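You operate a simulated robot arm through the tools that you are given. There is no shell and no other tool. Be economical: measure what you need, move in short steps, check, and stop when the job is done.

You are at the controls of a simulated robot arm. One attempt, no reset.

## Task
Fetch the green plug from the top of the green belt and set it on the white mark. Then put the grey pad from the long grey shelf in the red crate on the top of the green belt. Then take the black lid and leave it in the grey pot. Keep to this order.

It is judged by the outcome, as a careful person would: the job done as asked, and still so three seconds after it is handed in. It fails if anything else is knocked over, pushed out of place, dropped, spilled or broken. A push-on lid holds only when it is set on centred and level and pressed home; a screw cap is set on level and turned clockwise until tight.

## Robot
A 7-joint arm with a two-finger parallel gripper on a trunk, on a base that drives. Base frame: it is fixed to the floor where the robot stands at the start and does not move with it; the origin is under the middle of the robot, x ahead of it, y to its left, z up; the surface under the hand at the start is at about z = 95. Units: cm, degrees, N and s.
With the tool pointing down near the work surface it reaches from about 48 to 92 cm from the robot's upright axis, wherever it stands. Its first joint turns from -115.0 to 115.0 degrees. Places, roughly: black lid [50, 250, 100]; grey pad (7x10x5 cm) [50, -10, 60]; grey pot [75, 250, 100]; red crate [75, 200, 100]; white mark (64x12 cm) [72, 278, 96]. Payload 3.91 kg.
The TCP is the grasp point between the finger pads, 3 cm short of the fingertips. In the tool frame z runs along the fingers and y along their closing line. The gripper opens to 11 cm. The fingers are 2 cm wide and 1 cm thick; the gripper's body (4.8 by 11.2 cm) begins 5.5 cm behind the TCP.
Orientation is that of the tool frame in the base frame, as a unit quaternion [w, x, y, z]. With the fingers straight down and closing along the base's y, the tool's x points along the base's -x, its y along +y and its z along -z.

## Interface
- The arm moves only by the tool jog_arm. Its argument "commands" is a list of rows, each a list of 6 numbers: the shift along the tool's x, y, z in cm, then the turn, a rotation vector about the tool's x, y, z in degrees. In form: [[x, y, z, wx, wy, wz], ...]. A call has 1 to 8 rows; each row shifts and turns the commanded pose from where the row before left it, along the tool's axes as they then stand. "grip" is the opening in per cent of the stroke, from 0 (shut) to 100 (fully open), set as the call begins (left out, the last holds). Rows are played at 5 a second. More than 5 cm and 8.6 degrees between two rows, or a gripper value outside its range, and nothing of the call is played. A pose out of reach is approached as far as the arm can. The call stops where the force on the tool passes 40 N (or 10 N more than at its start, if that is more) or the arm is blocked; 0.2 s more then pass. The fingers move at their own pace (about 15.3 cm/s each) and stop on an object; they squeeze with about 31 N. The grip force told is the motor's: it shows also when the fingers shut on nothing. Time passes only in rows, and 0.2 s behind the last, so rows that do not move let the fingers close. The reply holds the time, the measured pose of the TCP, the force on the tool along the base axes, the opening and the grip force, in the units named above and with some noise, with the torque about the TCP (base axes, N m) and any sound that the robot's microphone picked up.
- Cameras (640 x 400 px; columns grow to the right, rows downward): "scene" is now at [22.8, 19.38, 138.4]; the picture's right is [-0.11, -0.99, 0.00], its down [-0.62, 0.07, -0.78] and it looks along [0.78, -0.09, -0.62] (base axes); focal length 227 px, centre (320, 200). "wrist" rides on the gripper at [7.2, 1.7, -10.3] in the tool frame; the picture's right is [-0.23, 0.97, 0.00], its down [-0.76, -0.18, -0.62] and it looks along [-0.61, -0.14, 0.78] (tool axes); focal length 222 px, centre (320, 200). There is no depth. A picture from a camera that has moved, and an enlarged one, comes with that camera's place and axes in the base frame and with its lens.
- get_image(camera): a new picture of that camera. No time passes.
- move_column(by): slides the trunk up (or, below 0, down) by that many cm; the arm and the scene camera ride with it, the base frame stays. It gives what a move gives, with no picture.
- drive_base(legs): drives the robot by 1 to 6 legs, each [ahead, left, turn to the left] in cm, cm and degrees, along the robot's own axes; the way and the turn of a leg run together, so that a leg with both is an arc; at most 150 cm and 180 degrees a leg. The arm and the cameras ride along, it lands a little off, and it stops where it bumps. It gives what a move gives.
- aim_head(pan, tilt): turns the head with the scene camera to pan (to the left, within 80 degrees either way) and tilt (down, from -29 to 69), counted from straight ahead of the robot. It gives what a move gives.
- close_up(camera, box): a new picture of the part [left, top, right, bottom] of that camera's present view, enlarged. No time passes.
- hand_in(): hands the job in; it is judged then, once.

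Work in short steps. Places have to be worked out from the pictures, the camera data and where the tool is seen: move nearer, look again, correct. Check each grasp and each placing, and mend what went wrong. You have 165 turns and 108 pictures in all, those below and enlarged ones among them. Open the gripper and draw the arm clear of the work before you hand the job in, unless the task says otherwise; then end with one line.

The tools are called as name(argument=value, ...) on one line, values as JSON. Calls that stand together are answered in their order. jog_arm: Moves the arm, as the interface text tells. Its arguments: {"type":"object","properties":{"commands":{"type":"array","items":{"type":"array","items":{"type":"number"}}},"grip":{"type":"number"}},"required":["commands"]} The other tools are called the same way: move_column (by) slides the trunk up or down; drive_base (legs) drives the base; aim_head (pan, tilt) turns the head that bears the scene camera; get_image (camera) takes a picture; close_up (camera, box) takes an enlarged picture of a part of a camera's view; hand_in () hands the job in.

At the start:

```text
time: 0.0
eef_pos: [39.4, 20.94, 120.67]
ee_rot: [0.0, 0.0, 1.0, 0.0]
ft_force: [0.1, 0.2, 0.1]
wrist_torque: [0.01, 0.01, 0.0]
opening: 11.0
grasp_force: 0.0
trunk travel left (down, up): [-72.5, 26.5]
robot x, y, heading: [0.15, 0.24, -0.2]
head pan, tilt: [-6.4, 38.6]
```

scene: 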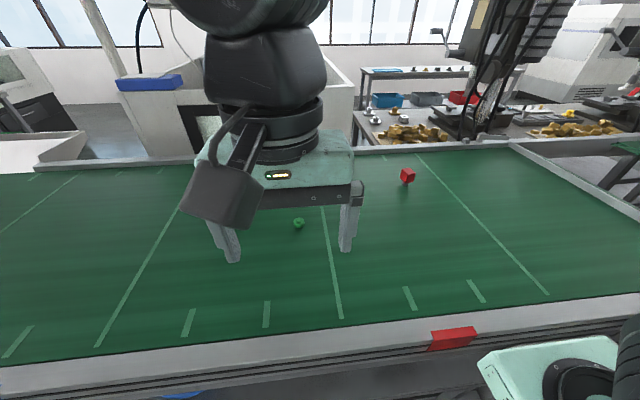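
wrist: 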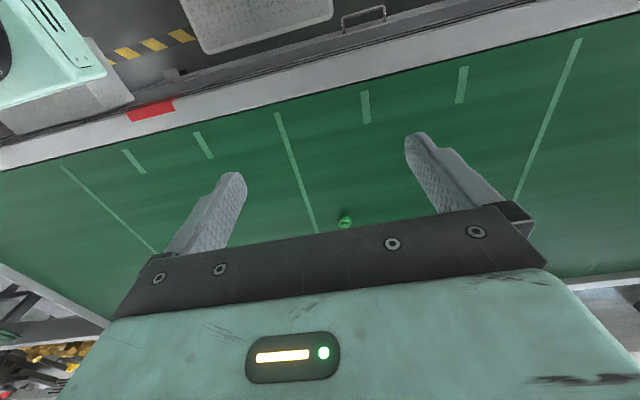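

The plug seems to lie near (67, 20, 96). I take an enlarged look at it before moving.

close_up(camera="scene", box=[260, 195, 340, 245])

close_up(camera="wrist", box=[300, 190, 390, 246])

```text
8.00 times, centred on (300, 220) of scene
camera zoom: at [22.8, 19.38, 138.4], right [-0.11, -0.99, 0.0], down [-0.62, 0.07, -0.78], along [0.78, -0.09, -0.62], focal length 1816 px, centre (480, 40)
```

zoom: 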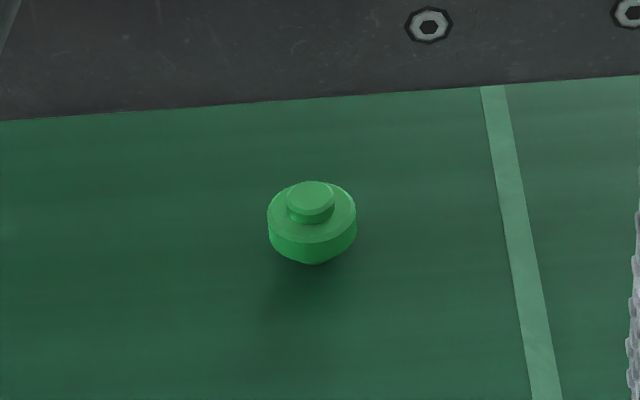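

```text
7.11 times, centred on (345, 218) of wrist
camera zoom: at [32.08, 22.59, 131.05], right [0.23, 0.97, 0.0], down [0.76, -0.18, 0.62], along [0.61, -0.14, -0.78], focal length 1580 px, centre (142, 72)
```

zoom: 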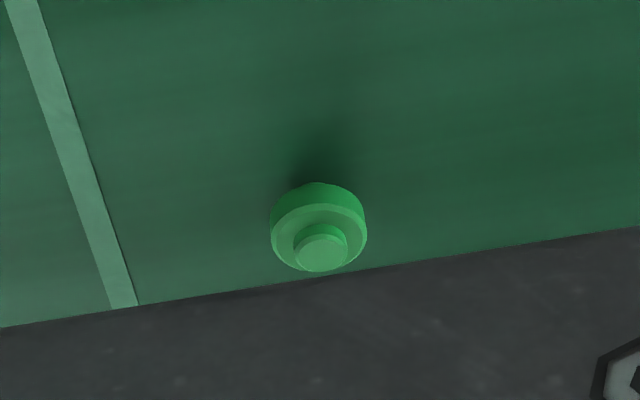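

Both views agree: the plug (about 2.9 cm wide, 2 cm tall) is at (66.7, 20.0). I move above it, with the gripper partly closed to about 6 cm.

jog_arm(commands=[[-4.5, -0.15, 1.5, 0, 0, 0], [-4.5, -0.15, 1.5, 0, 0, 0], [-4.6, -0.15, 2, 0, 0, 0], [-4.6, -0.15, 2.5, 0, 0, 0], [-4.6, -0.15, 2.5, 0, 0, 0], [-4.5, -0.15, 2.5, 0, 0, 0], [0, 0, 0, 0, 0, 0]], grip=55)

get_image(camera="wrist")

```text
refused: row 3 steps farther than a row can; nothing moved
```

```text
103 pictures are left
camera wrist: at [32.08, 22.59, 131.05], right [0.23, 0.97, 0.0], down [0.76, -0.18, 0.62], along [0.61, -0.14, -0.78], focal length 222 px, centre (320, 200)
```

wrist: 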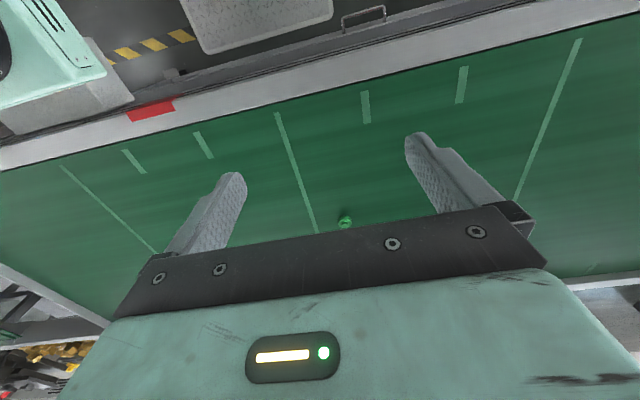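

The step limit counts the whole vector, so I use smaller rows for the same approach.

jog_arm(commands=[[-3.9, -0.13, 1.7, 0, 0, 0], [-3.9, -0.13, 1.7, 0, 0, 0], [-3.9, -0.13, 1.7, 0, 0, 0], [-3.9, -0.13, 1.7, 0, 0, 0], [-3.9, -0.13, 1.7, 0, 0, 0], [-3.9, -0.13, 1.7, 0, 0, 0], [-3.9, -0.13, 1.7, 0, 0, 0], [0, 0, 0, 0, 0, 0]], grip=55)

```text
time: 1.8
eef_pos: [66.74, 20.13, 108.79]
ee_rot: [-0.001, -0.001, 1.0, 0.0]
ft_force: [-0.3, 0.5, -0.6]
wrist_torque: [0.0, -0.03, 0.0]
opening: 6.03
grasp_force: 0.0
trunk travel left (down, up): [-72.5, 26.5]
robot x, y, heading: [0.23, 0.22, 0.1]
head pan, tilt: [-6.4, 38.6]
```

The TCP is above the plug; I check alignment with the wrist camera.

get_image(camera="wrist")

```text
102 pictures are left
camera wrist: at [59.52, 21.69, 119.11], right [0.23, 0.97, 0.0], down [0.76, -0.18, 0.62], along [0.61, -0.14, -0.78], focal length 222 px, centre (320, 200)
```

wrist: 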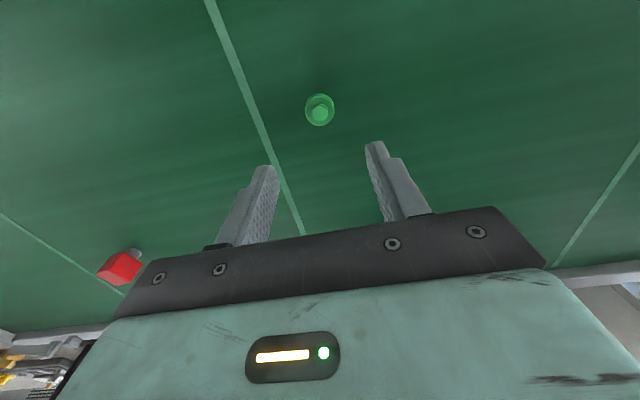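

The plug works out at about (66.3, 20.1). I descend with a 0.3 cm correction.

jog_arm(commands=[[0.3, 0, 3, 0, 0, 0], [0, 0, 3, 0, 0, 0], [0, 0, 2.5, 0, 0, 0], [0, 0, 1.2, 0, 0, 0], [0, 0, 0.5, 0, 0, 0], [0, 0, 0, 0, 0, 0]])

get_image(camera="wrist")

```text
time: 3.2
eef_pos: [66.23, 20.12, 98.57]
ee_rot: [0.0, 0.0, 1.0, 0.0]
ft_force: [-0.5, 0.4, 0.3]
wrist_torque: [-0.01, 0.01, 0.02]
opening: 6.03
grasp_force: 0.0
trunk travel left (down, up): [-72.5, 26.5]
robot x, y, heading: [0.02, -0.06, 0.3]
head pan, tilt: [-6.4, 38.6]
```

```text
101 pictures are left
camera wrist: at [59.06, 21.74, 108.96], right [0.23, 0.97, 0.0], down [0.76, -0.18, 0.62], along [0.61, -0.14, -0.78], focal length 222 px, centre (320, 200)
```

wrist: 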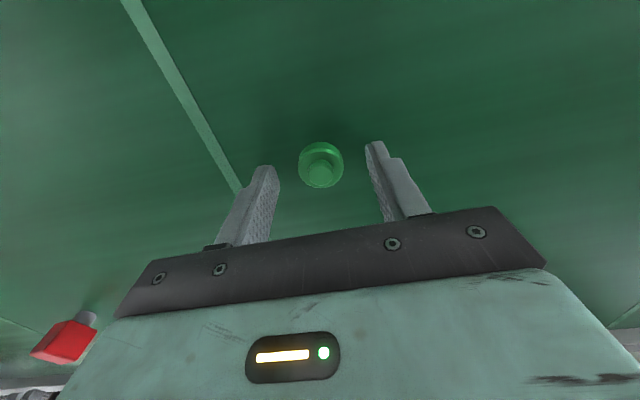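

The plug sits between the fingertips. I close on it.

jog_arm(commands=[[0, 0, 0.2, 0, 0, 0], [0, 0, 0, 0, 0, 0], [0, 0, 0, 0, 0, 0], [0, 0, 0, 0, 0, 0]], grip=0)

close_up(camera="wrist", box=[200, 100, 440, 250])

```text
time: 4.2
eef_pos: [66.23, 20.08, 98.44]
ee_rot: [0.001, 0.0, 1.0, 0.0]
ft_force: [-0.4, -0.3, 12.5]
wrist_torque: [0.0, 0.01, 0.02]
opening: 2.63
grasp_force: 30.3
trunk travel left (down, up): [-72.5, 26.5]
robot x, y, heading: [0.14, -0.07, -0.1]
head pan, tilt: [-6.4, 38.6]
```

```text
2.67 times, centred on (320, 175) of wrist
camera zoom: at [59.08, 21.76, 108.81], right [0.23, 0.97, 0.0], down [0.76, -0.18, 0.62], along [0.61, -0.14, -0.78], focal length 592 px, centre (320, 267)
```

zoom: 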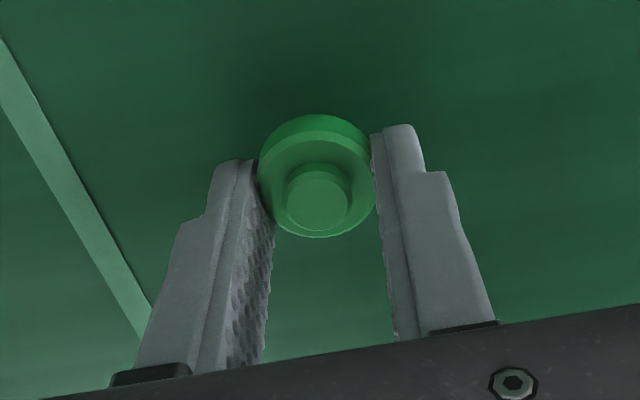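

The plug is held at 2.63 cm opening. I lift it.

jog_arm(commands=[[0, 0, -1, 0, 0, 0], [0, 0, -3, 0, 0, 0], [0, 0, -4, 0, 0, 0], [0, 0, -4, 0, 0, 0], [4, 0, -2, 0, 0, 0], [4, 0, -2, 0, 0, 0], [4, 0, 0, 0, 0, 0], [4, 0, 0, 0, 0, 0]])

aim_head(pan=70, tilt=25)

get_image(camera="wrist")

get_image(camera="scene")

```text
time: 6.0
eef_pos: [50.32, 20.04, 114.13]
ee_rot: [0.0, 0.0, 1.0, -0.001]
ft_force: [0.4, -0.8, 0.4]
wrist_torque: [0.02, 0.03, 0.02]
opening: 2.64
grasp_force: 31.5
trunk travel left (down, up): [-72.5, 26.5]
robot x, y, heading: [-0.06, -0.01, -0.2]
head pan, tilt: [-6.4, 38.6]
```

```text
time: 7.5
eef_pos: [50.26, 20.07, 114.05]
ee_rot: [0.0, 0.0, 1.0, 0.0]
ft_force: [-0.4, 0.8, -0.2]
wrist_torque: [0.0, 0.01, -0.02]
opening: 2.67
grasp_force: 31.4
trunk travel left (down, up): [-72.5, 26.5]
robot x, y, heading: [-0.01, 0.07, -0.2]
head pan, tilt: [70.0, 25.0]
```

```text
99 pictures are left
camera wrist: at [43.07, 21.63, 124.44], right [0.23, 0.97, 0.0], down [0.76, -0.18, 0.62], along [0.61, -0.14, -0.78], focal length 222 px, centre (320, 200)
```

wrist: 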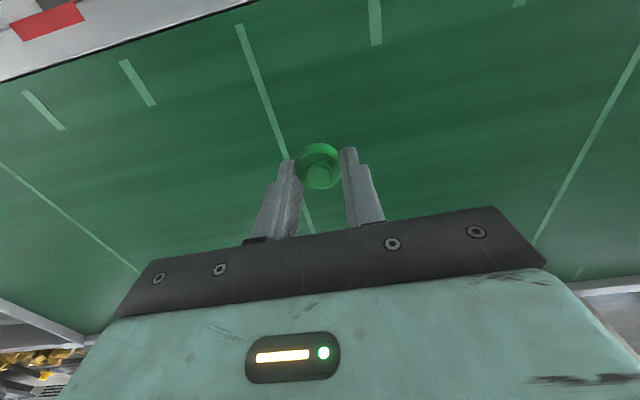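

```text
98 pictures are left
camera scene: at [17.42, 28.99, 140.52], right [0.94, -0.34, 0.0], down [-0.14, -0.4, -0.91], along [0.31, 0.85, -0.42], focal length 227 px, centre (320, 200)
```

scene: 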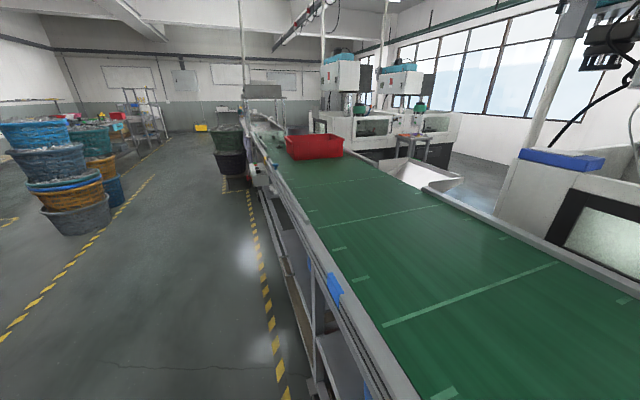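

The plug is held firmly. I raise the trunk for clearance over the crate, then drive left in part and look again.

move_column(by=18)

drive_base(legs=[[-5, 130, 0]])

aim_head(pan=40, tilt=30)

get_image(camera="scene")

```text
time: 9.5
eef_pos: [50.29, 20.02, 132.15]
ee_rot: [0.0, 0.0, 1.0, 0.0]
ft_force: [-0.2, -0.2, -0.4]
wrist_torque: [-0.03, 0.01, 0.03]
opening: 2.64
grasp_force: 31.5
trunk travel left (down, up): [-90.5, 8.5]
robot x, y, heading: [0.13, -0.06, 0.1]
head pan, tilt: [70.0, 25.0]
```

```text
time: 15.9
eef_pos: [49.75, 144.3, 132.14]
ee_rot: [0.0, 0.028, 1.0, -0.001]
ft_force: [-0.2, -0.2, 0.0]
wrist_torque: [0.04, -0.01, -0.04]
opening: 2.63
grasp_force: 31.0
trunk travel left (down, up): [-90.5, 8.5]
robot x, y, heading: [-1.47, 127.26, -3.4]
head pan, tilt: [70.0, 25.0]
```

```text
time: 16.9
eef_pos: [49.7, 144.23, 132.08]
ee_rot: [-0.001, 0.028, 1.0, 0.0]
ft_force: [0.6, 0.4, -0.2]
wrist_torque: [0.0, 0.0, -0.01]
opening: 2.65
grasp_force: 30.9
trunk travel left (down, up): [-90.5, 8.5]
robot x, y, heading: [-1.65, 127.2, -3.3]
head pan, tilt: [40.0, 30.0]
```

```text
97 pictures are left
camera scene: at [21.13, 152.15, 157.73], right [0.6, -0.8, 0.0], down [-0.4, -0.3, -0.87], along [0.69, 0.52, -0.5], focal length 227 px, centre (320, 200)
```

scene: 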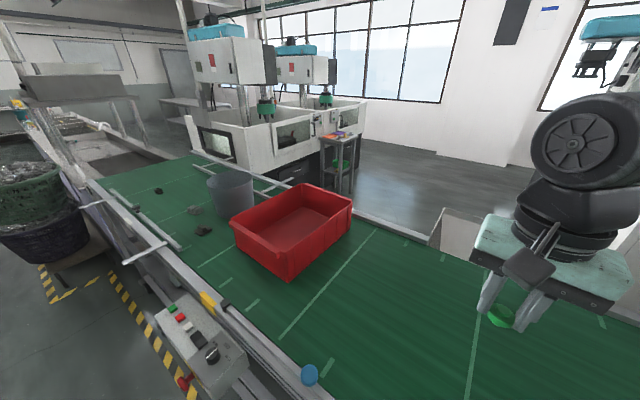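

The belt's far end has the crate, grey pot, and dark items; I take an enlarged look at that region to locate mark, lid and pot.

close_up(camera="scene", box=[80, 130, 360, 305])

```text
2.29 times, centred on (220, 218) of scene
camera zoom: at [21.13, 152.15, 157.73], right [0.6, -0.8, 0.0], down [-0.4, -0.3, -0.87], along [0.69, 0.52, -0.5], focal length 519 px, centre (549, 160)
```

zoom: 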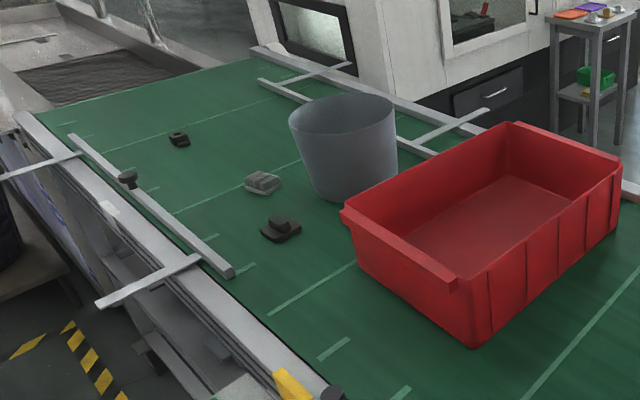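

Black lid seems at (53, 239), with other pieces near (60, 259) and (58, 297). A control panel juts from the belt at y≈200, so I back off while straightening and drive farther left.

drive_base(legs=[[-14, 0, 3.3], [0, 80, 0]])

get_image(camera="scene")

```text
time: 22.0
eef_pos: [35.39, 224.99, 132.18]
ee_rot: [0.001, 0.003, 1.0, 0.0]
ft_force: [-0.9, -0.2, 0.0]
wrist_torque: [-0.03, -0.03, -0.02]
opening: 2.67
grasp_force: 30.9
trunk travel left (down, up): [-90.5, 8.5]
robot x, y, heading: [-14.85, 205.72, -0.5]
head pan, tilt: [40.0, 30.0]
```

```text
95 pictures are left
camera scene: at [6.26, 231.4, 157.73], right [0.64, -0.77, 0.0], down [-0.39, -0.32, -0.87], along [0.67, 0.55, -0.5], focal length 227 px, centre (320, 200)
```

scene: 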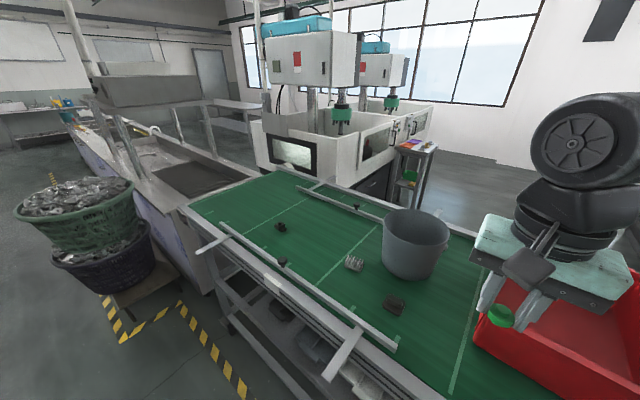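

close_up(camera="scene", box=[180, 165, 468, 345])

```text
2.22 times, centred on (324, 255) of scene
camera zoom: at [6.26, 231.4, 157.73], right [0.64, -0.77, 0.0], down [-0.39, -0.32, -0.87], along [0.67, 0.55, -0.5], focal length 505 px, centre (311, 78)
```

zoom: 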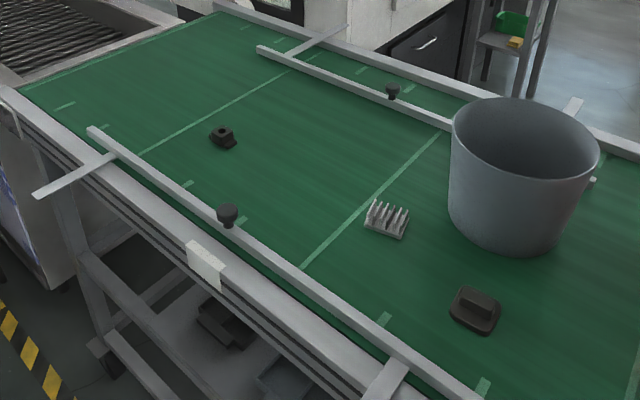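

The white label on the front rail is at about (35, 274). I see no wide stripe on the belt at y≈278 yet, so I drive nearer, looking straight ahead.

drive_base(legs=[[4, 57, 0.5]])

aim_head(pan=8, tilt=42)

get_image(camera="scene")

get_image(camera="wrist")

```text
time: 25.3
eef_pos: [40.68, 281.87, 132.12]
ee_rot: [-0.001, 0.012, 1.0, 0.0]
ft_force: [0.1, -1.0, -0.3]
wrist_torque: [0.01, 0.0, 0.01]
opening: 2.65
grasp_force: 31.1
trunk travel left (down, up): [-90.5, 8.5]
robot x, y, heading: [-10.12, 262.89, -1.5]
head pan, tilt: [40.0, 30.0]
```

```text
time: 26.2
eef_pos: [40.59, 281.78, 132.2]
ee_rot: [0.0, 0.013, 1.0, 0.0]
ft_force: [0.8, 0.1, 0.5]
wrist_torque: [0.0, 0.0, 0.0]
opening: 2.66
grasp_force: 31.4
trunk travel left (down, up): [-90.5, 8.5]
robot x, y, heading: [-9.99, 263.18, -1.9]
head pan, tilt: [8.0, 42.0]
```

```text
93 pictures are left
camera scene: at [12.97, 284.1, 155.9], right [0.11, -0.99, 0.0], down [-0.66, -0.08, -0.74], along [0.74, 0.09, -0.67], focal length 227 px, centre (320, 200)
```

scene: 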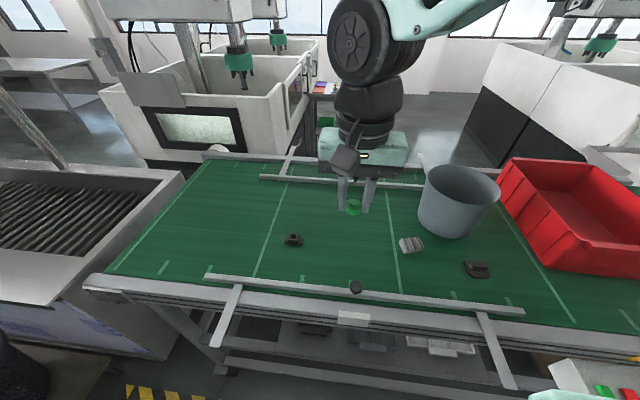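

```text
92 pictures are left
camera wrist: at [33.46, 283.7, 142.44], right [0.25, 0.97, 0.0], down [0.76, -0.2, 0.62], along [0.6, -0.16, -0.78], focal length 222 px, centre (320, 200)
```

wrist: 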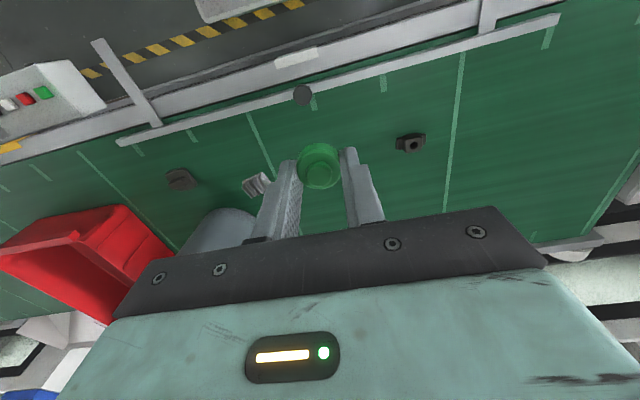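

The white label stands at y≈278 exactly where the 64x12 zone (the belt strip across, centred at (72, 278)) is given, so the plug goes on the belt abreast of it, at about (66, 278), which is clear. I move over there.

jog_arm(commands=[[-3.64, -0.44, 3, 0, 0, 0], [-3.64, -0.44, 3, 0, 0, 0], [-3.64, -0.44, 3, 0, 0, 0], [-3.64, -0.44, 3, 0, 0, 0], [-3.64, -0.44, 3, 0, 0, 0], [-3.64, -0.44, 3, 0, 0, 0], [-3.64, -0.44, 3, 0, 0, 0], [0, 0, 0, 0, 0, 0]])

get_image(camera="wrist")

close_up(camera="scene", box=[240, 170, 440, 340])

```text
time: 28.0
eef_pos: [66.24, 278.17, 110.6]
ee_rot: [0.0, 0.013, 1.0, 0.0]
ft_force: [-0.4, -0.3, 0.1]
wrist_torque: [0.03, 0.0, 0.02]
opening: 2.61
grasp_force: 30.6
trunk travel left (down, up): [-90.5, 8.5]
robot x, y, heading: [-10.07, 262.97, -1.4]
head pan, tilt: [8.0, 42.0]
```

```text
91 pictures are left
camera wrist: at [59.15, 279.97, 121.0], right [0.25, 0.97, 0.0], down [0.76, -0.2, 0.62], along [0.6, -0.16, -0.78], focal length 222 px, centre (320, 200)
```

wrist: 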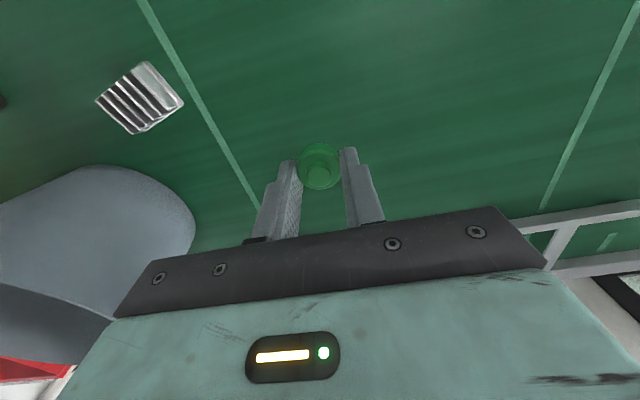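

```text
2.35 times, centred on (340, 255) of scene
camera zoom: at [12.99, 284.09, 155.89], right [0.11, -0.99, 0.0], down [-0.66, -0.08, -0.74], along [0.74, 0.08, -0.67], focal length 534 px, centre (273, 71)
```

zoom: 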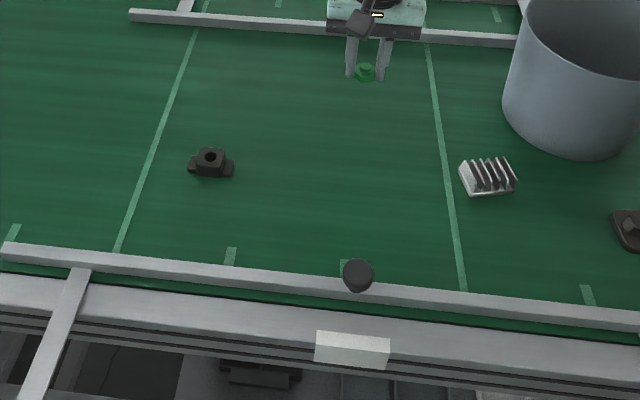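

Below is clear belt. I lower the plug to just above the belt.

jog_arm(commands=[[0, 0, 4, 0, 0, 0], [0, 0, 4, 0, 0, 0], [0, 0, 3, 0, 0, 0], [0, 0, 0.6, 0, 0, 0], [0, 0, 0.3, 0, 0, 0], [0, 0, 0, 0, 0, 0]])

```text
time: 29.4
eef_pos: [66.01, 278.25, 99.01]
ee_rot: [0.0, 0.012, 1.0, 0.0]
ft_force: [0.6, 0.1, -0.9]
wrist_torque: [0.03, -0.03, -0.01]
opening: 2.66
grasp_force: 30.9
trunk travel left (down, up): [-90.5, 8.5]
robot x, y, heading: [-10.42, 263.04, -1.5]
head pan, tilt: [8.0, 42.0]
```

No contact yet; I ease down in small steps to feel the belt.

jog_arm(commands=[[0, 0, 0.2, 0, 0, 0], [0, 0, 0.2, 0, 0, 0], [0, 0, 0.1, 0, 0, 0], [0, 0, 0, 0, 0, 0]])

```text
time: 30.4
eef_pos: [66.02, 278.09, 98.54]
ee_rot: [0.0, 0.012, 1.0, 0.0]
ft_force: [-0.4, 1.2, 0.1]
wrist_torque: [0.01, 0.02, -0.02]
opening: 2.64
grasp_force: 31.0
trunk travel left (down, up): [-90.5, 8.5]
robot x, y, heading: [-10.15, 263.16, -1.6]
head pan, tilt: [8.0, 42.0]
```

jog_arm(commands=[[0, 0, 0.1, 0, 0, 0], [0, 0, 0.1, 0, 0, 0], [0, 0, 0, 0, 0, 0]])

close_up(camera="wrist", box=[200, 100, 440, 250])

```text
time: 31.2
eef_pos: [65.95, 278.13, 98.45]
ee_rot: [0.0, 0.013, 1.0, 0.0]
ft_force: [-0.7, 0.0, 0.2]
wrist_torque: [-0.01, -0.02, -0.01]
opening: 2.65
grasp_force: 31.1
trunk travel left (down, up): [-90.5, 8.5]
robot x, y, heading: [-10.33, 263.31, -1.7]
head pan, tilt: [8.0, 42.0]
```

```text
2.67 times, centred on (320, 175) of wrist
camera zoom: at [58.9, 279.99, 108.87], right [0.25, 0.97, 0.0], down [0.76, -0.2, 0.62], along [0.6, -0.16, -0.78], focal length 592 px, centre (320, 267)
```

zoom: 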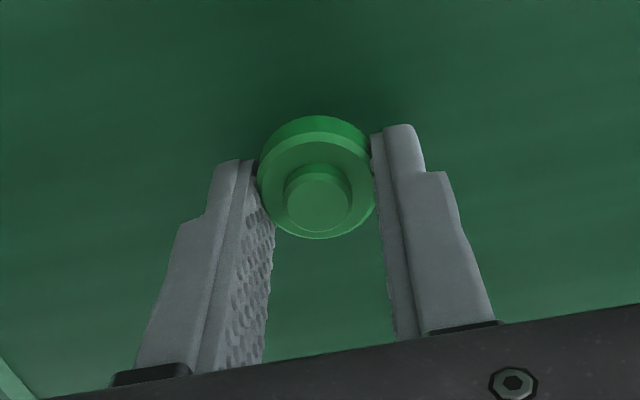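

Still no contact; I continue in 0.1 cm steps.

jog_arm(commands=[[0, 0, 0.1, 0, 0, 0], [0, 0, 0.1, 0, 0, 0], [0, 0, 0, 0, 0, 0]])

```text
time: 32.0
eef_pos: [66.03, 278.08, 98.45]
ee_rot: [0.001, 0.013, 1.0, 0.0]
ft_force: [-0.7, 0.3, 10.2]
wrist_torque: [-0.03, 0.1, -0.03]
opening: 2.67
grasp_force: 30.9
trunk travel left (down, up): [-90.5, 8.5]
robot x, y, heading: [-9.88, 263.66, -1.4]
head pan, tilt: [8.0, 42.0]
```

Contact (10 N): the plug rests on the belt. I open to just a little wider and rise.

jog_arm(commands=[[0, 0, -0.1, 0, 0, 0], [0, 0, 0, 0, 0, 0], [0, 0, 0, 0, 0, 0], [0, 0, -2, 0, 0, 0], [0, 0, -4, 0, 0, 0], [0, 0, -4, 0, 0, 0], [0, 0, -4, 0, 0, 0]], grip=55)

get_image(camera="wrist")

```text
time: 33.6
eef_pos: [65.91, 278.24, 112.49]
ee_rot: [0.0, 0.013, 1.0, 0.001]
ft_force: [-0.3, 0.8, -0.6]
wrist_torque: [-0.02, -0.01, 0.04]
opening: 6.05
grasp_force: 0.0
trunk travel left (down, up): [-90.5, 8.5]
robot x, y, heading: [-10.27, 263.24, -1.4]
head pan, tilt: [8.0, 42.0]
```

```text
88 pictures are left
camera wrist: at [58.8, 280.06, 122.78], right [0.25, 0.97, 0.0], down [0.76, -0.2, 0.62], along [0.6, -0.16, -0.78], focal length 222 px, centre (320, 200)
```

wrist: 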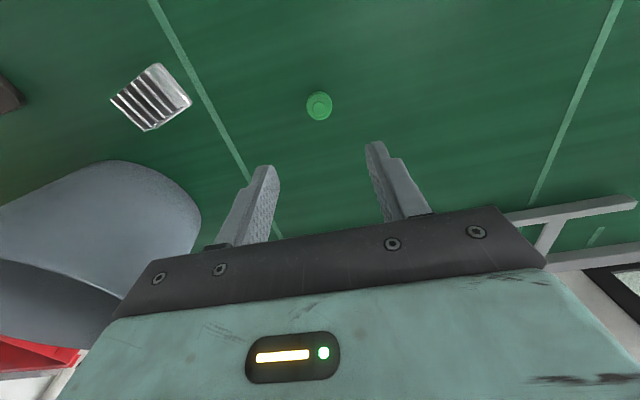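

The plug stands upright on the belt at (66, 278). I retract the arm and drive back toward the grey pad at (50, -10, 60).

jog_arm(commands=[[1, 0, -4.5, 0, 0, 0], [1, 0, -4.5, 0, 0, 0], [3, 0, -3.5, 0, 0, 0], [3.5, 0, -3, 0, 0, 0], [3.5, 0, -3, 0, 0, 0], [4, 0, -2, 0, 0, 0], [4.5, 0, 0, 0, 0, 0], [4.5, 0, 0, 0, 0, 0]])

drive_base(legs=[[-5, 0, 1.5], [0, -140, 0]])

```text
time: 35.4
eef_pos: [41.08, 278.96, 132.81]
ee_rot: [0.0, 0.013, 1.0, 0.0]
ft_force: [0.3, -0.2, 0.3]
wrist_torque: [-0.01, 0.07, 0.0]
opening: 6.06
grasp_force: 0.2
trunk travel left (down, up): [-90.5, 8.5]
robot x, y, heading: [-10.19, 263.7, -1.4]
head pan, tilt: [8.0, 42.0]
```

```text
time: 42.9
eef_pos: [33.55, 139.97, 132.91]
ee_rot: [-0.001, 0.021, 1.0, 0.0]
ft_force: [0.4, 0.4, -0.8]
wrist_torque: [0.0, 0.05, 0.0]
opening: 6.03
grasp_force: 0.0
trunk travel left (down, up): [-90.5, 8.5]
robot x, y, heading: [-18.1, 125.11, -2.2]
head pan, tilt: [8.0, 42.0]
```

I continue right, backing off from the belt so that the trunk can be lowered for a look under it.

drive_base(legs=[[-22, 0, 2.2], [0, -125, 0]])

move_column(by=-50)

aim_head(pan=0, tilt=25)

get_image(camera="scene")

```text
time: 50.6
eef_pos: [10.26, 14.59, 132.79]
ee_rot: [0.0, -0.003, 1.0, 0.0]
ft_force: [0.4, -0.1, -0.3]
wrist_torque: [-0.01, -0.01, 0.0]
opening: 6.05
grasp_force: 0.1
trunk travel left (down, up): [-90.5, 8.5]
robot x, y, heading: [-39.93, -2.83, 0.2]
head pan, tilt: [8.0, 42.0]
```

```text
refused: -50 is not a number from -40 to 40
```

```text
time: 51.4
eef_pos: [10.24, 14.55, 132.96]
ee_rot: [0.0, -0.003, 1.0, -0.001]
ft_force: [-0.1, 0.2, -0.6]
wrist_torque: [-0.01, 0.0, 0.03]
opening: 6.04
grasp_force: 0.0
trunk travel left (down, up): [-90.5, 8.5]
robot x, y, heading: [-40.44, -2.84, 0.4]
head pan, tilt: [0.0, 25.0]
```

```text
87 pictures are left
camera scene: at [-16.95, 17.64, 158.52], right [0.01, -1.0, 0.0], down [-0.42, 0.0, -0.91], along [0.91, 0.01, -0.42], focal length 227 px, centre (320, 200)
```

scene: 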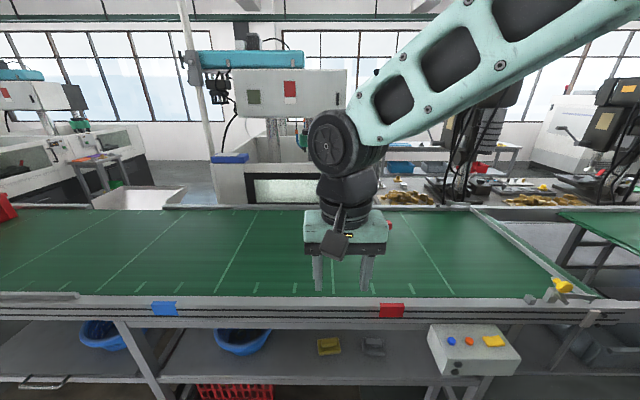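

The grey pad is on the shelf beneath the belt near (47, -4), with a yellow pad beside it at left and a control box to the right. I take a closer look.

close_up(camera="scene", box=[280, 290, 440, 390])

move_column(by=-40)

get_image(camera="scene")

```text
4.00 times, centred on (360, 340) of scene
camera zoom: at [-16.95, 17.64, 158.52], right [0.01, -1.0, 0.0], down [-0.42, 0.0, -0.91], along [0.91, 0.01, -0.42], focal length 908 px, centre (160, -360)
```

zoom: 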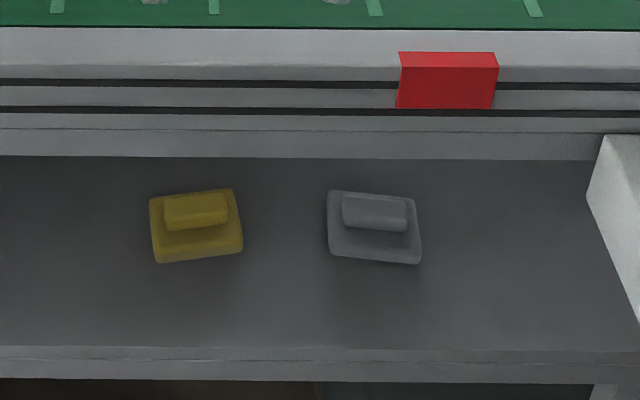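

```text
time: 55.2
eef_pos: [10.39, 14.57, 92.93]
ee_rot: [0.0, -0.003, 1.0, 0.0]
ft_force: [-0.2, 0.0, -0.3]
wrist_torque: [-0.02, 0.01, 0.02]
opening: 6.05
grasp_force: 0.2
trunk travel left (down, up): [-50.5, 48.5]
robot x, y, heading: [-40.02, -2.86, 0.4]
head pan, tilt: [0.0, 25.0]
```

```text
85 pictures are left
camera scene: at [-16.95, 17.64, 118.53], right [0.01, -1.0, 0.0], down [-0.42, 0.0, -0.91], along [0.91, 0.01, -0.42], focal length 227 px, centre (320, 200)
```

scene: 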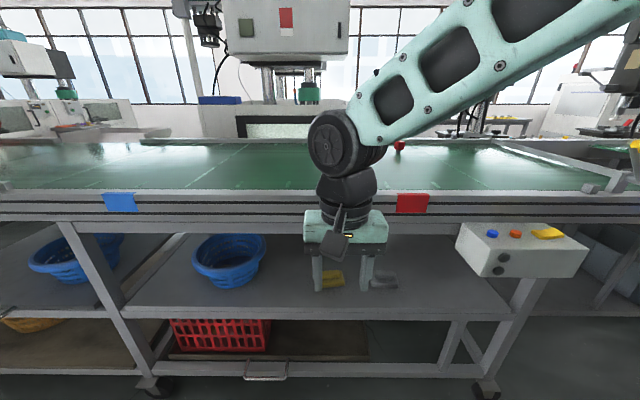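

The pad is a 10 (y) by 7 (x) block with a handle about 7 cm wide in y on top, centred near (46, -4.4), below a frame whose lower edge is near z≈83. I'll reach in with the hand tilted about 55° forward and grip the handle; first move forward a bit, lower the trunk and tilt.

jog_arm(commands=[[-4, 0, 0, 0, 0, 0], [-4, 0, 0, 0, -6, 0], [0, 0, 0, 0, -8, 0], [0, 0, 0, 0, -8, 0], [0, 0, 0, 0, -8, 0], [0, 0, 0, 0, -8, 0], [0, 0, 0, 0, -8, 0], [0, 0, 0, 0, -8, 0]], grip=88)

move_column(by=-24)

get_image(camera="scene")

get_image(camera="wrist")

```text
time: 57.0
eef_pos: [18.33, 14.61, 92.8]
ee_rot: [0.454, -0.004, 0.891, 0.003]
ft_force: [-0.5, 0.3, 1.4]
wrist_torque: [-0.01, -0.01, -0.03]
opening: 9.67
grasp_force: 0.1
trunk travel left (down, up): [-50.5, 48.5]
robot x, y, heading: [-39.87, -2.78, 0.5]
head pan, tilt: [0.0, 25.0]
```

```text
time: 59.5
eef_pos: [18.3, 14.63, 68.92]
ee_rot: [0.454, -0.003, 0.891, 0.001]
ft_force: [-0.7, 0.5, 0.6]
wrist_torque: [0.0, 0.01, -0.02]
opening: 9.68
grasp_force: 0.2
trunk travel left (down, up): [-26.5, 72.5]
robot x, y, heading: [-40.29, -2.82, 0.3]
head pan, tilt: [0.0, 25.0]
```

```text
84 pictures are left
camera scene: at [-16.96, 17.64, 94.53], right [0.01, -1.0, 0.0], down [-0.42, 0.0, -0.91], along [0.91, 0.01, -0.42], focal length 227 px, centre (320, 200)
```

scene: 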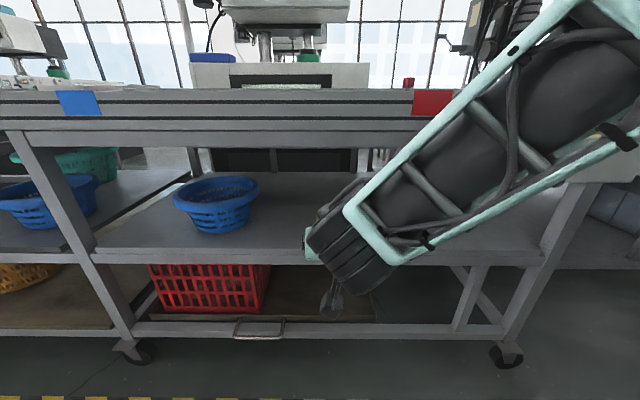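

```text
83 pictures are left
camera wrist: at [5.78, 16.16, 69.12], right [0.13, 0.97, 0.18], down [-0.06, -0.18, 0.98], along [0.99, -0.14, 0.03], focal length 222 px, centre (320, 200)
```

wrist: 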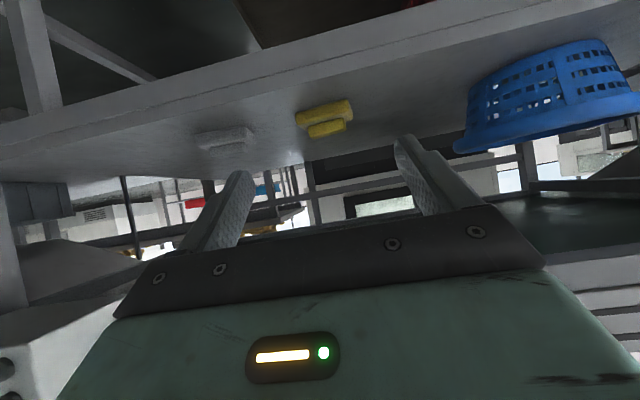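

The hand is tilted 54°. The wrist view shows the pad; I enlarge it to fix its height and y.

close_up(camera="wrist", box=[160, 80, 400, 230])

```text
2.67 times, centred on (280, 155) of wrist
camera zoom: at [5.78, 16.16, 69.12], right [0.13, 0.97, 0.18], down [-0.06, -0.18, 0.98], along [0.99, -0.14, 0.03], focal length 592 px, centre (427, 320)
```

zoom: 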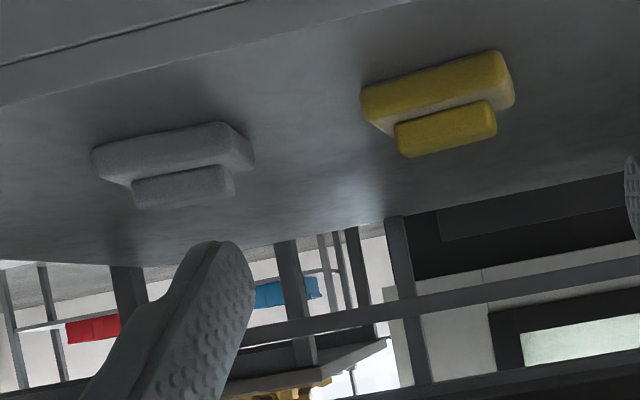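

Triangulating both views: pad centre ≈ (47.8, -5.1), shelf z≈54.3, handle top ≈59.3. I shift the hand right to y≈-5, then drive forward 12 cm.

jog_arm(commands=[[0, -4, 0, 0, 0, 0], [0, -4, 0, 0, 0, 0], [0, -4, 0, 0, 0, 0], [0, -4, 0, 0, 0, 0], [0, -3.7, 0, 0, 0, 0], [0, 0, 0, 0, 0, 0]])

drive_base(legs=[[12, 0, 0]])

get_image(camera="wrist")

```text
time: 61.0
eef_pos: [20.64, -3.75, 70.37]
ee_rot: [0.452, -0.002, 0.892, 0.0]
ft_force: [-0.3, -0.2, 0.3]
wrist_torque: [0.03, -0.04, -0.01]
opening: 9.7
grasp_force: 0.0
out of reach, approached as far as the arm can: row 4, 5
trunk travel left (down, up): [-26.5, 72.5]
robot x, y, heading: [-40.71, -2.49, 0.5]
head pan, tilt: [0.0, 25.0]
```

```text
time: 62.2
eef_pos: [32.41, -3.49, 70.3]
ee_rot: [0.453, -0.003, 0.892, 0.001]
ft_force: [-0.9, -0.4, 0.5]
wrist_torque: [0.02, -0.02, 0.0]
opening: 9.68
grasp_force: 0.0
trunk travel left (down, up): [-26.5, 72.5]
robot x, y, heading: [-28.35, -2.76, 0.4]
head pan, tilt: [0.0, 25.0]
```

```text
81 pictures are left
camera wrist: at [19.77, -2.05, 70.59], right [0.13, 0.97, 0.18], down [-0.05, -0.18, 0.98], along [0.99, -0.14, 0.03], focal length 222 px, centre (320, 200)
```

wrist: 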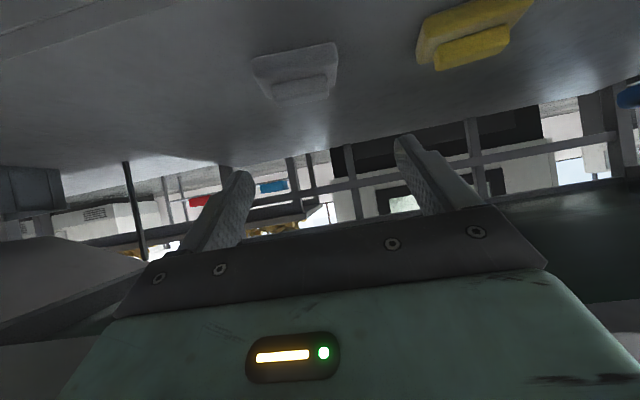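

The arm is aligned nearly along its tool axis with the handle. I advance about 11 cm of the 17 cm, then check.

jog_arm(commands=[[0, -0.6, 3.5, 0, 0, 0], [0, -0.7, 3.5, 0, 0, 0], [0, -0.6, 3.5, 0, 0, 0], [0, 0, 0, 0, 0, 0]])

get_image(camera="wrist")

```text
time: 63.2
eef_pos: [40.89, -5.69, 63.93]
ee_rot: [0.453, -0.003, 0.891, 0.001]
ft_force: [0.3, -0.5, 0.1]
wrist_torque: [0.01, 0.03, 0.02]
opening: 9.68
grasp_force: 0.0
trunk travel left (down, up): [-26.5, 72.5]
robot x, y, heading: [-28.52, -2.45, 0.5]
head pan, tilt: [0.0, 25.0]
```

```text
80 pictures are left
camera wrist: at [28.35, -4.11, 64.18], right [0.13, 0.97, 0.18], down [-0.05, -0.18, 0.98], along [0.99, -0.14, 0.03], focal length 222 px, centre (320, 200)
```

wrist: 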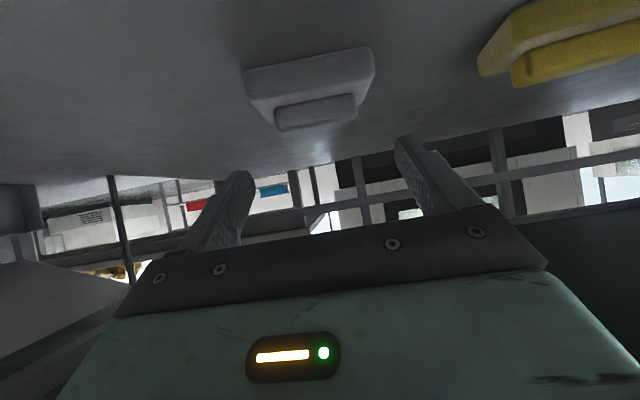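

Handle centre y≈-5.6 matches the TCP. I advance the remaining 6.8 cm in small rows.

jog_arm(commands=[[0, 0.1, 2.5, 0, 0, 0], [0, 0, 2, 0, 0, 0], [0, 0, 1.2, 0, 0, 0], [0, 0, 0.6, 0, 0, 0], [0, 0, 0, 0, 0, 0]])

get_image(camera="wrist")

```text
time: 64.4
eef_pos: [45.83, -5.22, 60.38]
ee_rot: [0.453, -0.003, 0.891, 0.001]
ft_force: [0.5, 0.4, -0.2]
wrist_torque: [-0.02, 0.03, -0.02]
opening: 9.67
grasp_force: 0.1
trunk travel left (down, up): [-26.5, 72.5]
robot x, y, heading: [-28.68, -2.76, 0.4]
head pan, tilt: [0.0, 25.0]
```

```text
79 pictures are left
camera wrist: at [33.34, -3.75, 60.63], right [0.13, 0.97, 0.18], down [-0.05, -0.18, 0.98], along [0.99, -0.14, 0.03], focal length 222 px, centre (320, 200)
```

wrist: 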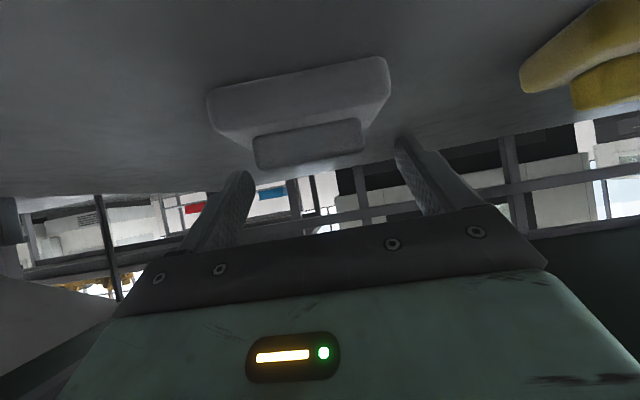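

The handle spans about z 56.7–58.65. I adjust: slightly right, forward and down, to TCP (46.6, -5.6, 59.5).

jog_arm(commands=[[0.1, -0.4, 0.6, 0, 0, 0], [0.16, 0, 0.6, 0, 0, 0], [0, 0, 0, 0, 0, 0]])

close_up(camera="wrist", box=[180, 40, 460, 215])

```text
time: 65.2
eef_pos: [46.81, -5.77, 59.41]
ee_rot: [0.453, -0.003, 0.891, 0.001]
ft_force: [-0.4, -0.4, 0.4]
wrist_torque: [-0.01, 0.01, 0.01]
opening: 9.69
grasp_force: 0.0
trunk travel left (down, up): [-26.5, 72.5]
robot x, y, heading: [-28.46, -2.61, 0.3]
head pan, tilt: [0.0, 25.0]
```

```text
2.29 times, centred on (320, 128) of wrist
camera zoom: at [34.18, -4.15, 59.76], right [0.13, 0.97, 0.18], down [-0.05, -0.18, 0.98], along [0.99, -0.14, 0.03], focal length 508 px, centre (320, 366)
```

zoom: 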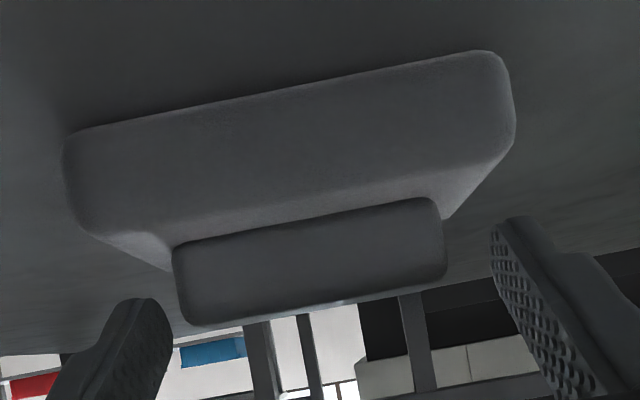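

Fingers straddle the handle evenly. I lower 0.3 cm for more overlap and close.

jog_arm(commands=[[0.24, 0.1, 0.18, 0, 0, 0], [0, 0, 0, 0, 0, 0]])

jog_arm(commands=[[0, 0, 0, 0, 0, 0], [0, 0, 0, 0, 0, 0], [0, 0, 0, 0, 0, 0], [0, 0, 0, 0, 0, 0]], grip=0)

get_image(camera="wrist")

```text
time: 65.8
eef_pos: [46.89, -5.4, 59.31]
ee_rot: [0.454, -0.003, 0.891, 0.001]
ft_force: [0.1, 1.0, 0.1]
wrist_torque: [0.01, -0.03, -0.03]
opening: 9.68
grasp_force: 0.1
trunk travel left (down, up): [-26.5, 72.5]
robot x, y, heading: [-28.55, -2.96, 0.4]
head pan, tilt: [0.0, 25.0]
```

```text
time: 66.8
eef_pos: [46.75, -5.51, 59.16]
ee_rot: [0.453, -0.003, 0.892, 0.001]
ft_force: [1.7, -1.1, 2.7]
wrist_torque: [0.0, 0.03, -0.06]
opening: 7.1
grasp_force: 31.3
trunk travel left (down, up): [-26.5, 72.5]
robot x, y, heading: [-28.48, -2.76, 0.4]
head pan, tilt: [0.0, 25.0]
```

```text
77 pictures are left
camera wrist: at [34.22, -3.98, 59.5], right [0.13, 0.97, 0.18], down [-0.05, -0.18, 0.98], along [0.99, -0.14, 0.03], focal length 222 px, centre (320, 200)
```

wrist: 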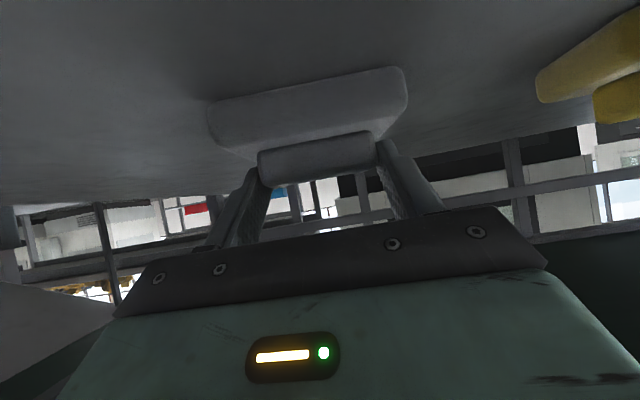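

Held at 7.1 cm on the handle. I lift 2 cm vertically and check.

jog_arm(commands=[[-0.8, 0, -0.6, 0, 0, 0], [-0.8, 0, -0.6, 0, 0, 0], [0, 0, 0, 0, 0, 0], [0, 0, 0, 0, 0, 0]])

get_image(camera="wrist")

```text
time: 67.8
eef_pos: [46.69, -5.67, 61.15]
ee_rot: [0.453, -0.002, 0.892, 0.001]
ft_force: [-0.6, -0.3, -0.5]
wrist_torque: [0.01, 0.06, 0.0]
opening: 7.1
grasp_force: 31.2
trunk travel left (down, up): [-26.5, 72.5]
robot x, y, heading: [-28.6, -2.27, 0.6]
head pan, tilt: [0.0, 25.0]
```

```text
76 pictures are left
camera wrist: at [34.17, -4.06, 61.45], right [0.13, 0.97, 0.18], down [-0.05, -0.18, 0.98], along [0.99, -0.14, 0.03], focal length 222 px, centre (320, 200)
```

wrist: 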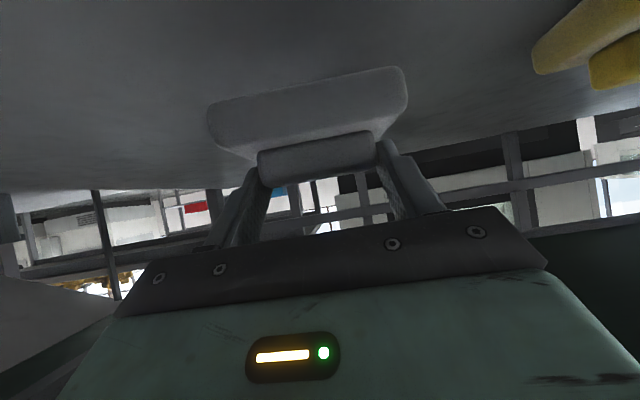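

The pad rises with the hand. I lift 2 cm more, then back the base straight out.

jog_arm(commands=[[-0.8, 0, -0.6, 0, 0, 0], [-0.8, 0, -0.6, 0, 0, 0], [0, 0, 0, 0, 0, 0]])

drive_base(legs=[[-35, 0, 0]])

get_image(camera="wrist")

```text
time: 68.6
eef_pos: [46.85, -5.54, 63.21]
ee_rot: [0.453, -0.003, 0.892, 0.001]
ft_force: [-0.7, -0.5, -0.1]
wrist_torque: [-0.01, 0.03, -0.01]
opening: 7.1
grasp_force: 30.5
trunk travel left (down, up): [-26.5, 72.5]
robot x, y, heading: [-28.59, -2.88, 0.5]
head pan, tilt: [0.0, 25.0]
```

```text
time: 70.8
eef_pos: [12.09, -5.83, 63.23]
ee_rot: [0.454, -0.005, 0.891, 0.003]
ft_force: [0.6, 0.7, -0.6]
wrist_torque: [-0.01, 0.02, -0.03]
opening: 7.08
grasp_force: 31.4
trunk travel left (down, up): [-26.5, 72.5]
robot x, y, heading: [-63.4, -2.95, 0.5]
head pan, tilt: [0.0, 25.0]
```

```text
75 pictures are left
camera wrist: at [-0.52, -4.17, 63.47], right [0.13, 0.98, 0.18], down [-0.05, -0.18, 0.98], along [0.99, -0.13, 0.03], focal length 222 px, centre (320, 200)
```

wrist: 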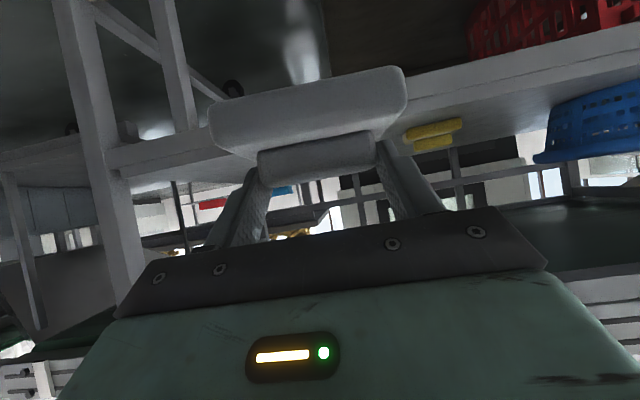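

The pad is out, still level. I raise the trunk and drive left toward the crate, well away from the belt.

move_column(by=40)

move_column(by=27)

drive_base(legs=[[0, 100, 0], [15, 90, 0]])

aim_head(pan=0, tilt=35)

get_image(camera="scene")

```text
time: 74.7
eef_pos: [12.01, -5.67, 103.13]
ee_rot: [0.453, -0.004, 0.891, 0.001]
ft_force: [-0.9, -0.6, -1.4]
wrist_torque: [-0.01, 0.04, 0.01]
opening: 7.06
grasp_force: 31.5
trunk travel left (down, up): [-66.5, 32.5]
robot x, y, heading: [-63.02, -2.94, 0.6]
head pan, tilt: [0.0, 25.0]
```

```text
time: 77.4
eef_pos: [11.99, -5.66, 130.14]
ee_rot: [0.453, -0.004, 0.891, 0.002]
ft_force: [0.1, -0.2, -1.5]
wrist_torque: [0.01, 0.04, -0.01]
opening: 7.04
grasp_force: 31.0
trunk travel left (down, up): [-93.5, 5.5]
robot x, y, heading: [-63.21, -3.53, 0.5]
head pan, tilt: [0.0, 25.0]
```

```text
time: 87.1
eef_pos: [26.66, 185.38, 130.31]
ee_rot: [0.454, 0.004, 0.891, -0.003]
ft_force: [-0.3, -0.4, -1.3]
wrist_torque: [0.04, 0.05, -0.04]
opening: 6.97
grasp_force: 30.6
trunk travel left (down, up): [-93.5, 5.5]
robot x, y, heading: [-48.83, 189.25, -0.2]
head pan, tilt: [0.0, 25.0]
```

```text
time: 87.8
eef_pos: [26.54, 185.35, 130.35]
ee_rot: [0.454, 0.004, 0.891, -0.003]
ft_force: [0.1, 0.3, -0.9]
wrist_torque: [-0.02, 0.01, 0.03]
opening: 6.95
grasp_force: 31.4
trunk travel left (down, up): [-93.5, 5.5]
robot x, y, heading: [-48.78, 189.5, -0.3]
head pan, tilt: [0.0, 35.0]
```

```text
74 pictures are left
camera scene: at [-25.54, 209.44, 159.95], right [-0.01, -1.0, 0.0], down [-0.57, 0.0, -0.82], along [0.82, -0.01, -0.57], focal length 227 px, centre (320, 200)
```

scene: 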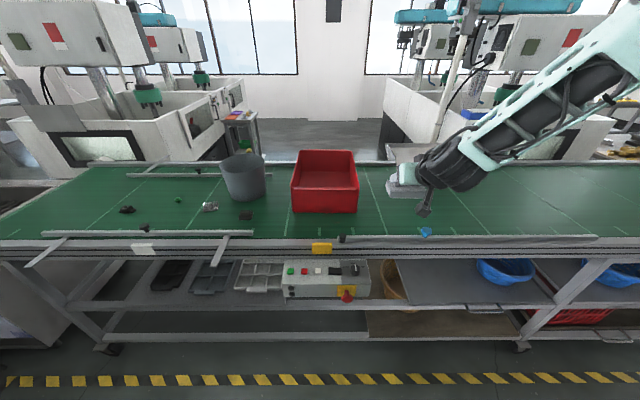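

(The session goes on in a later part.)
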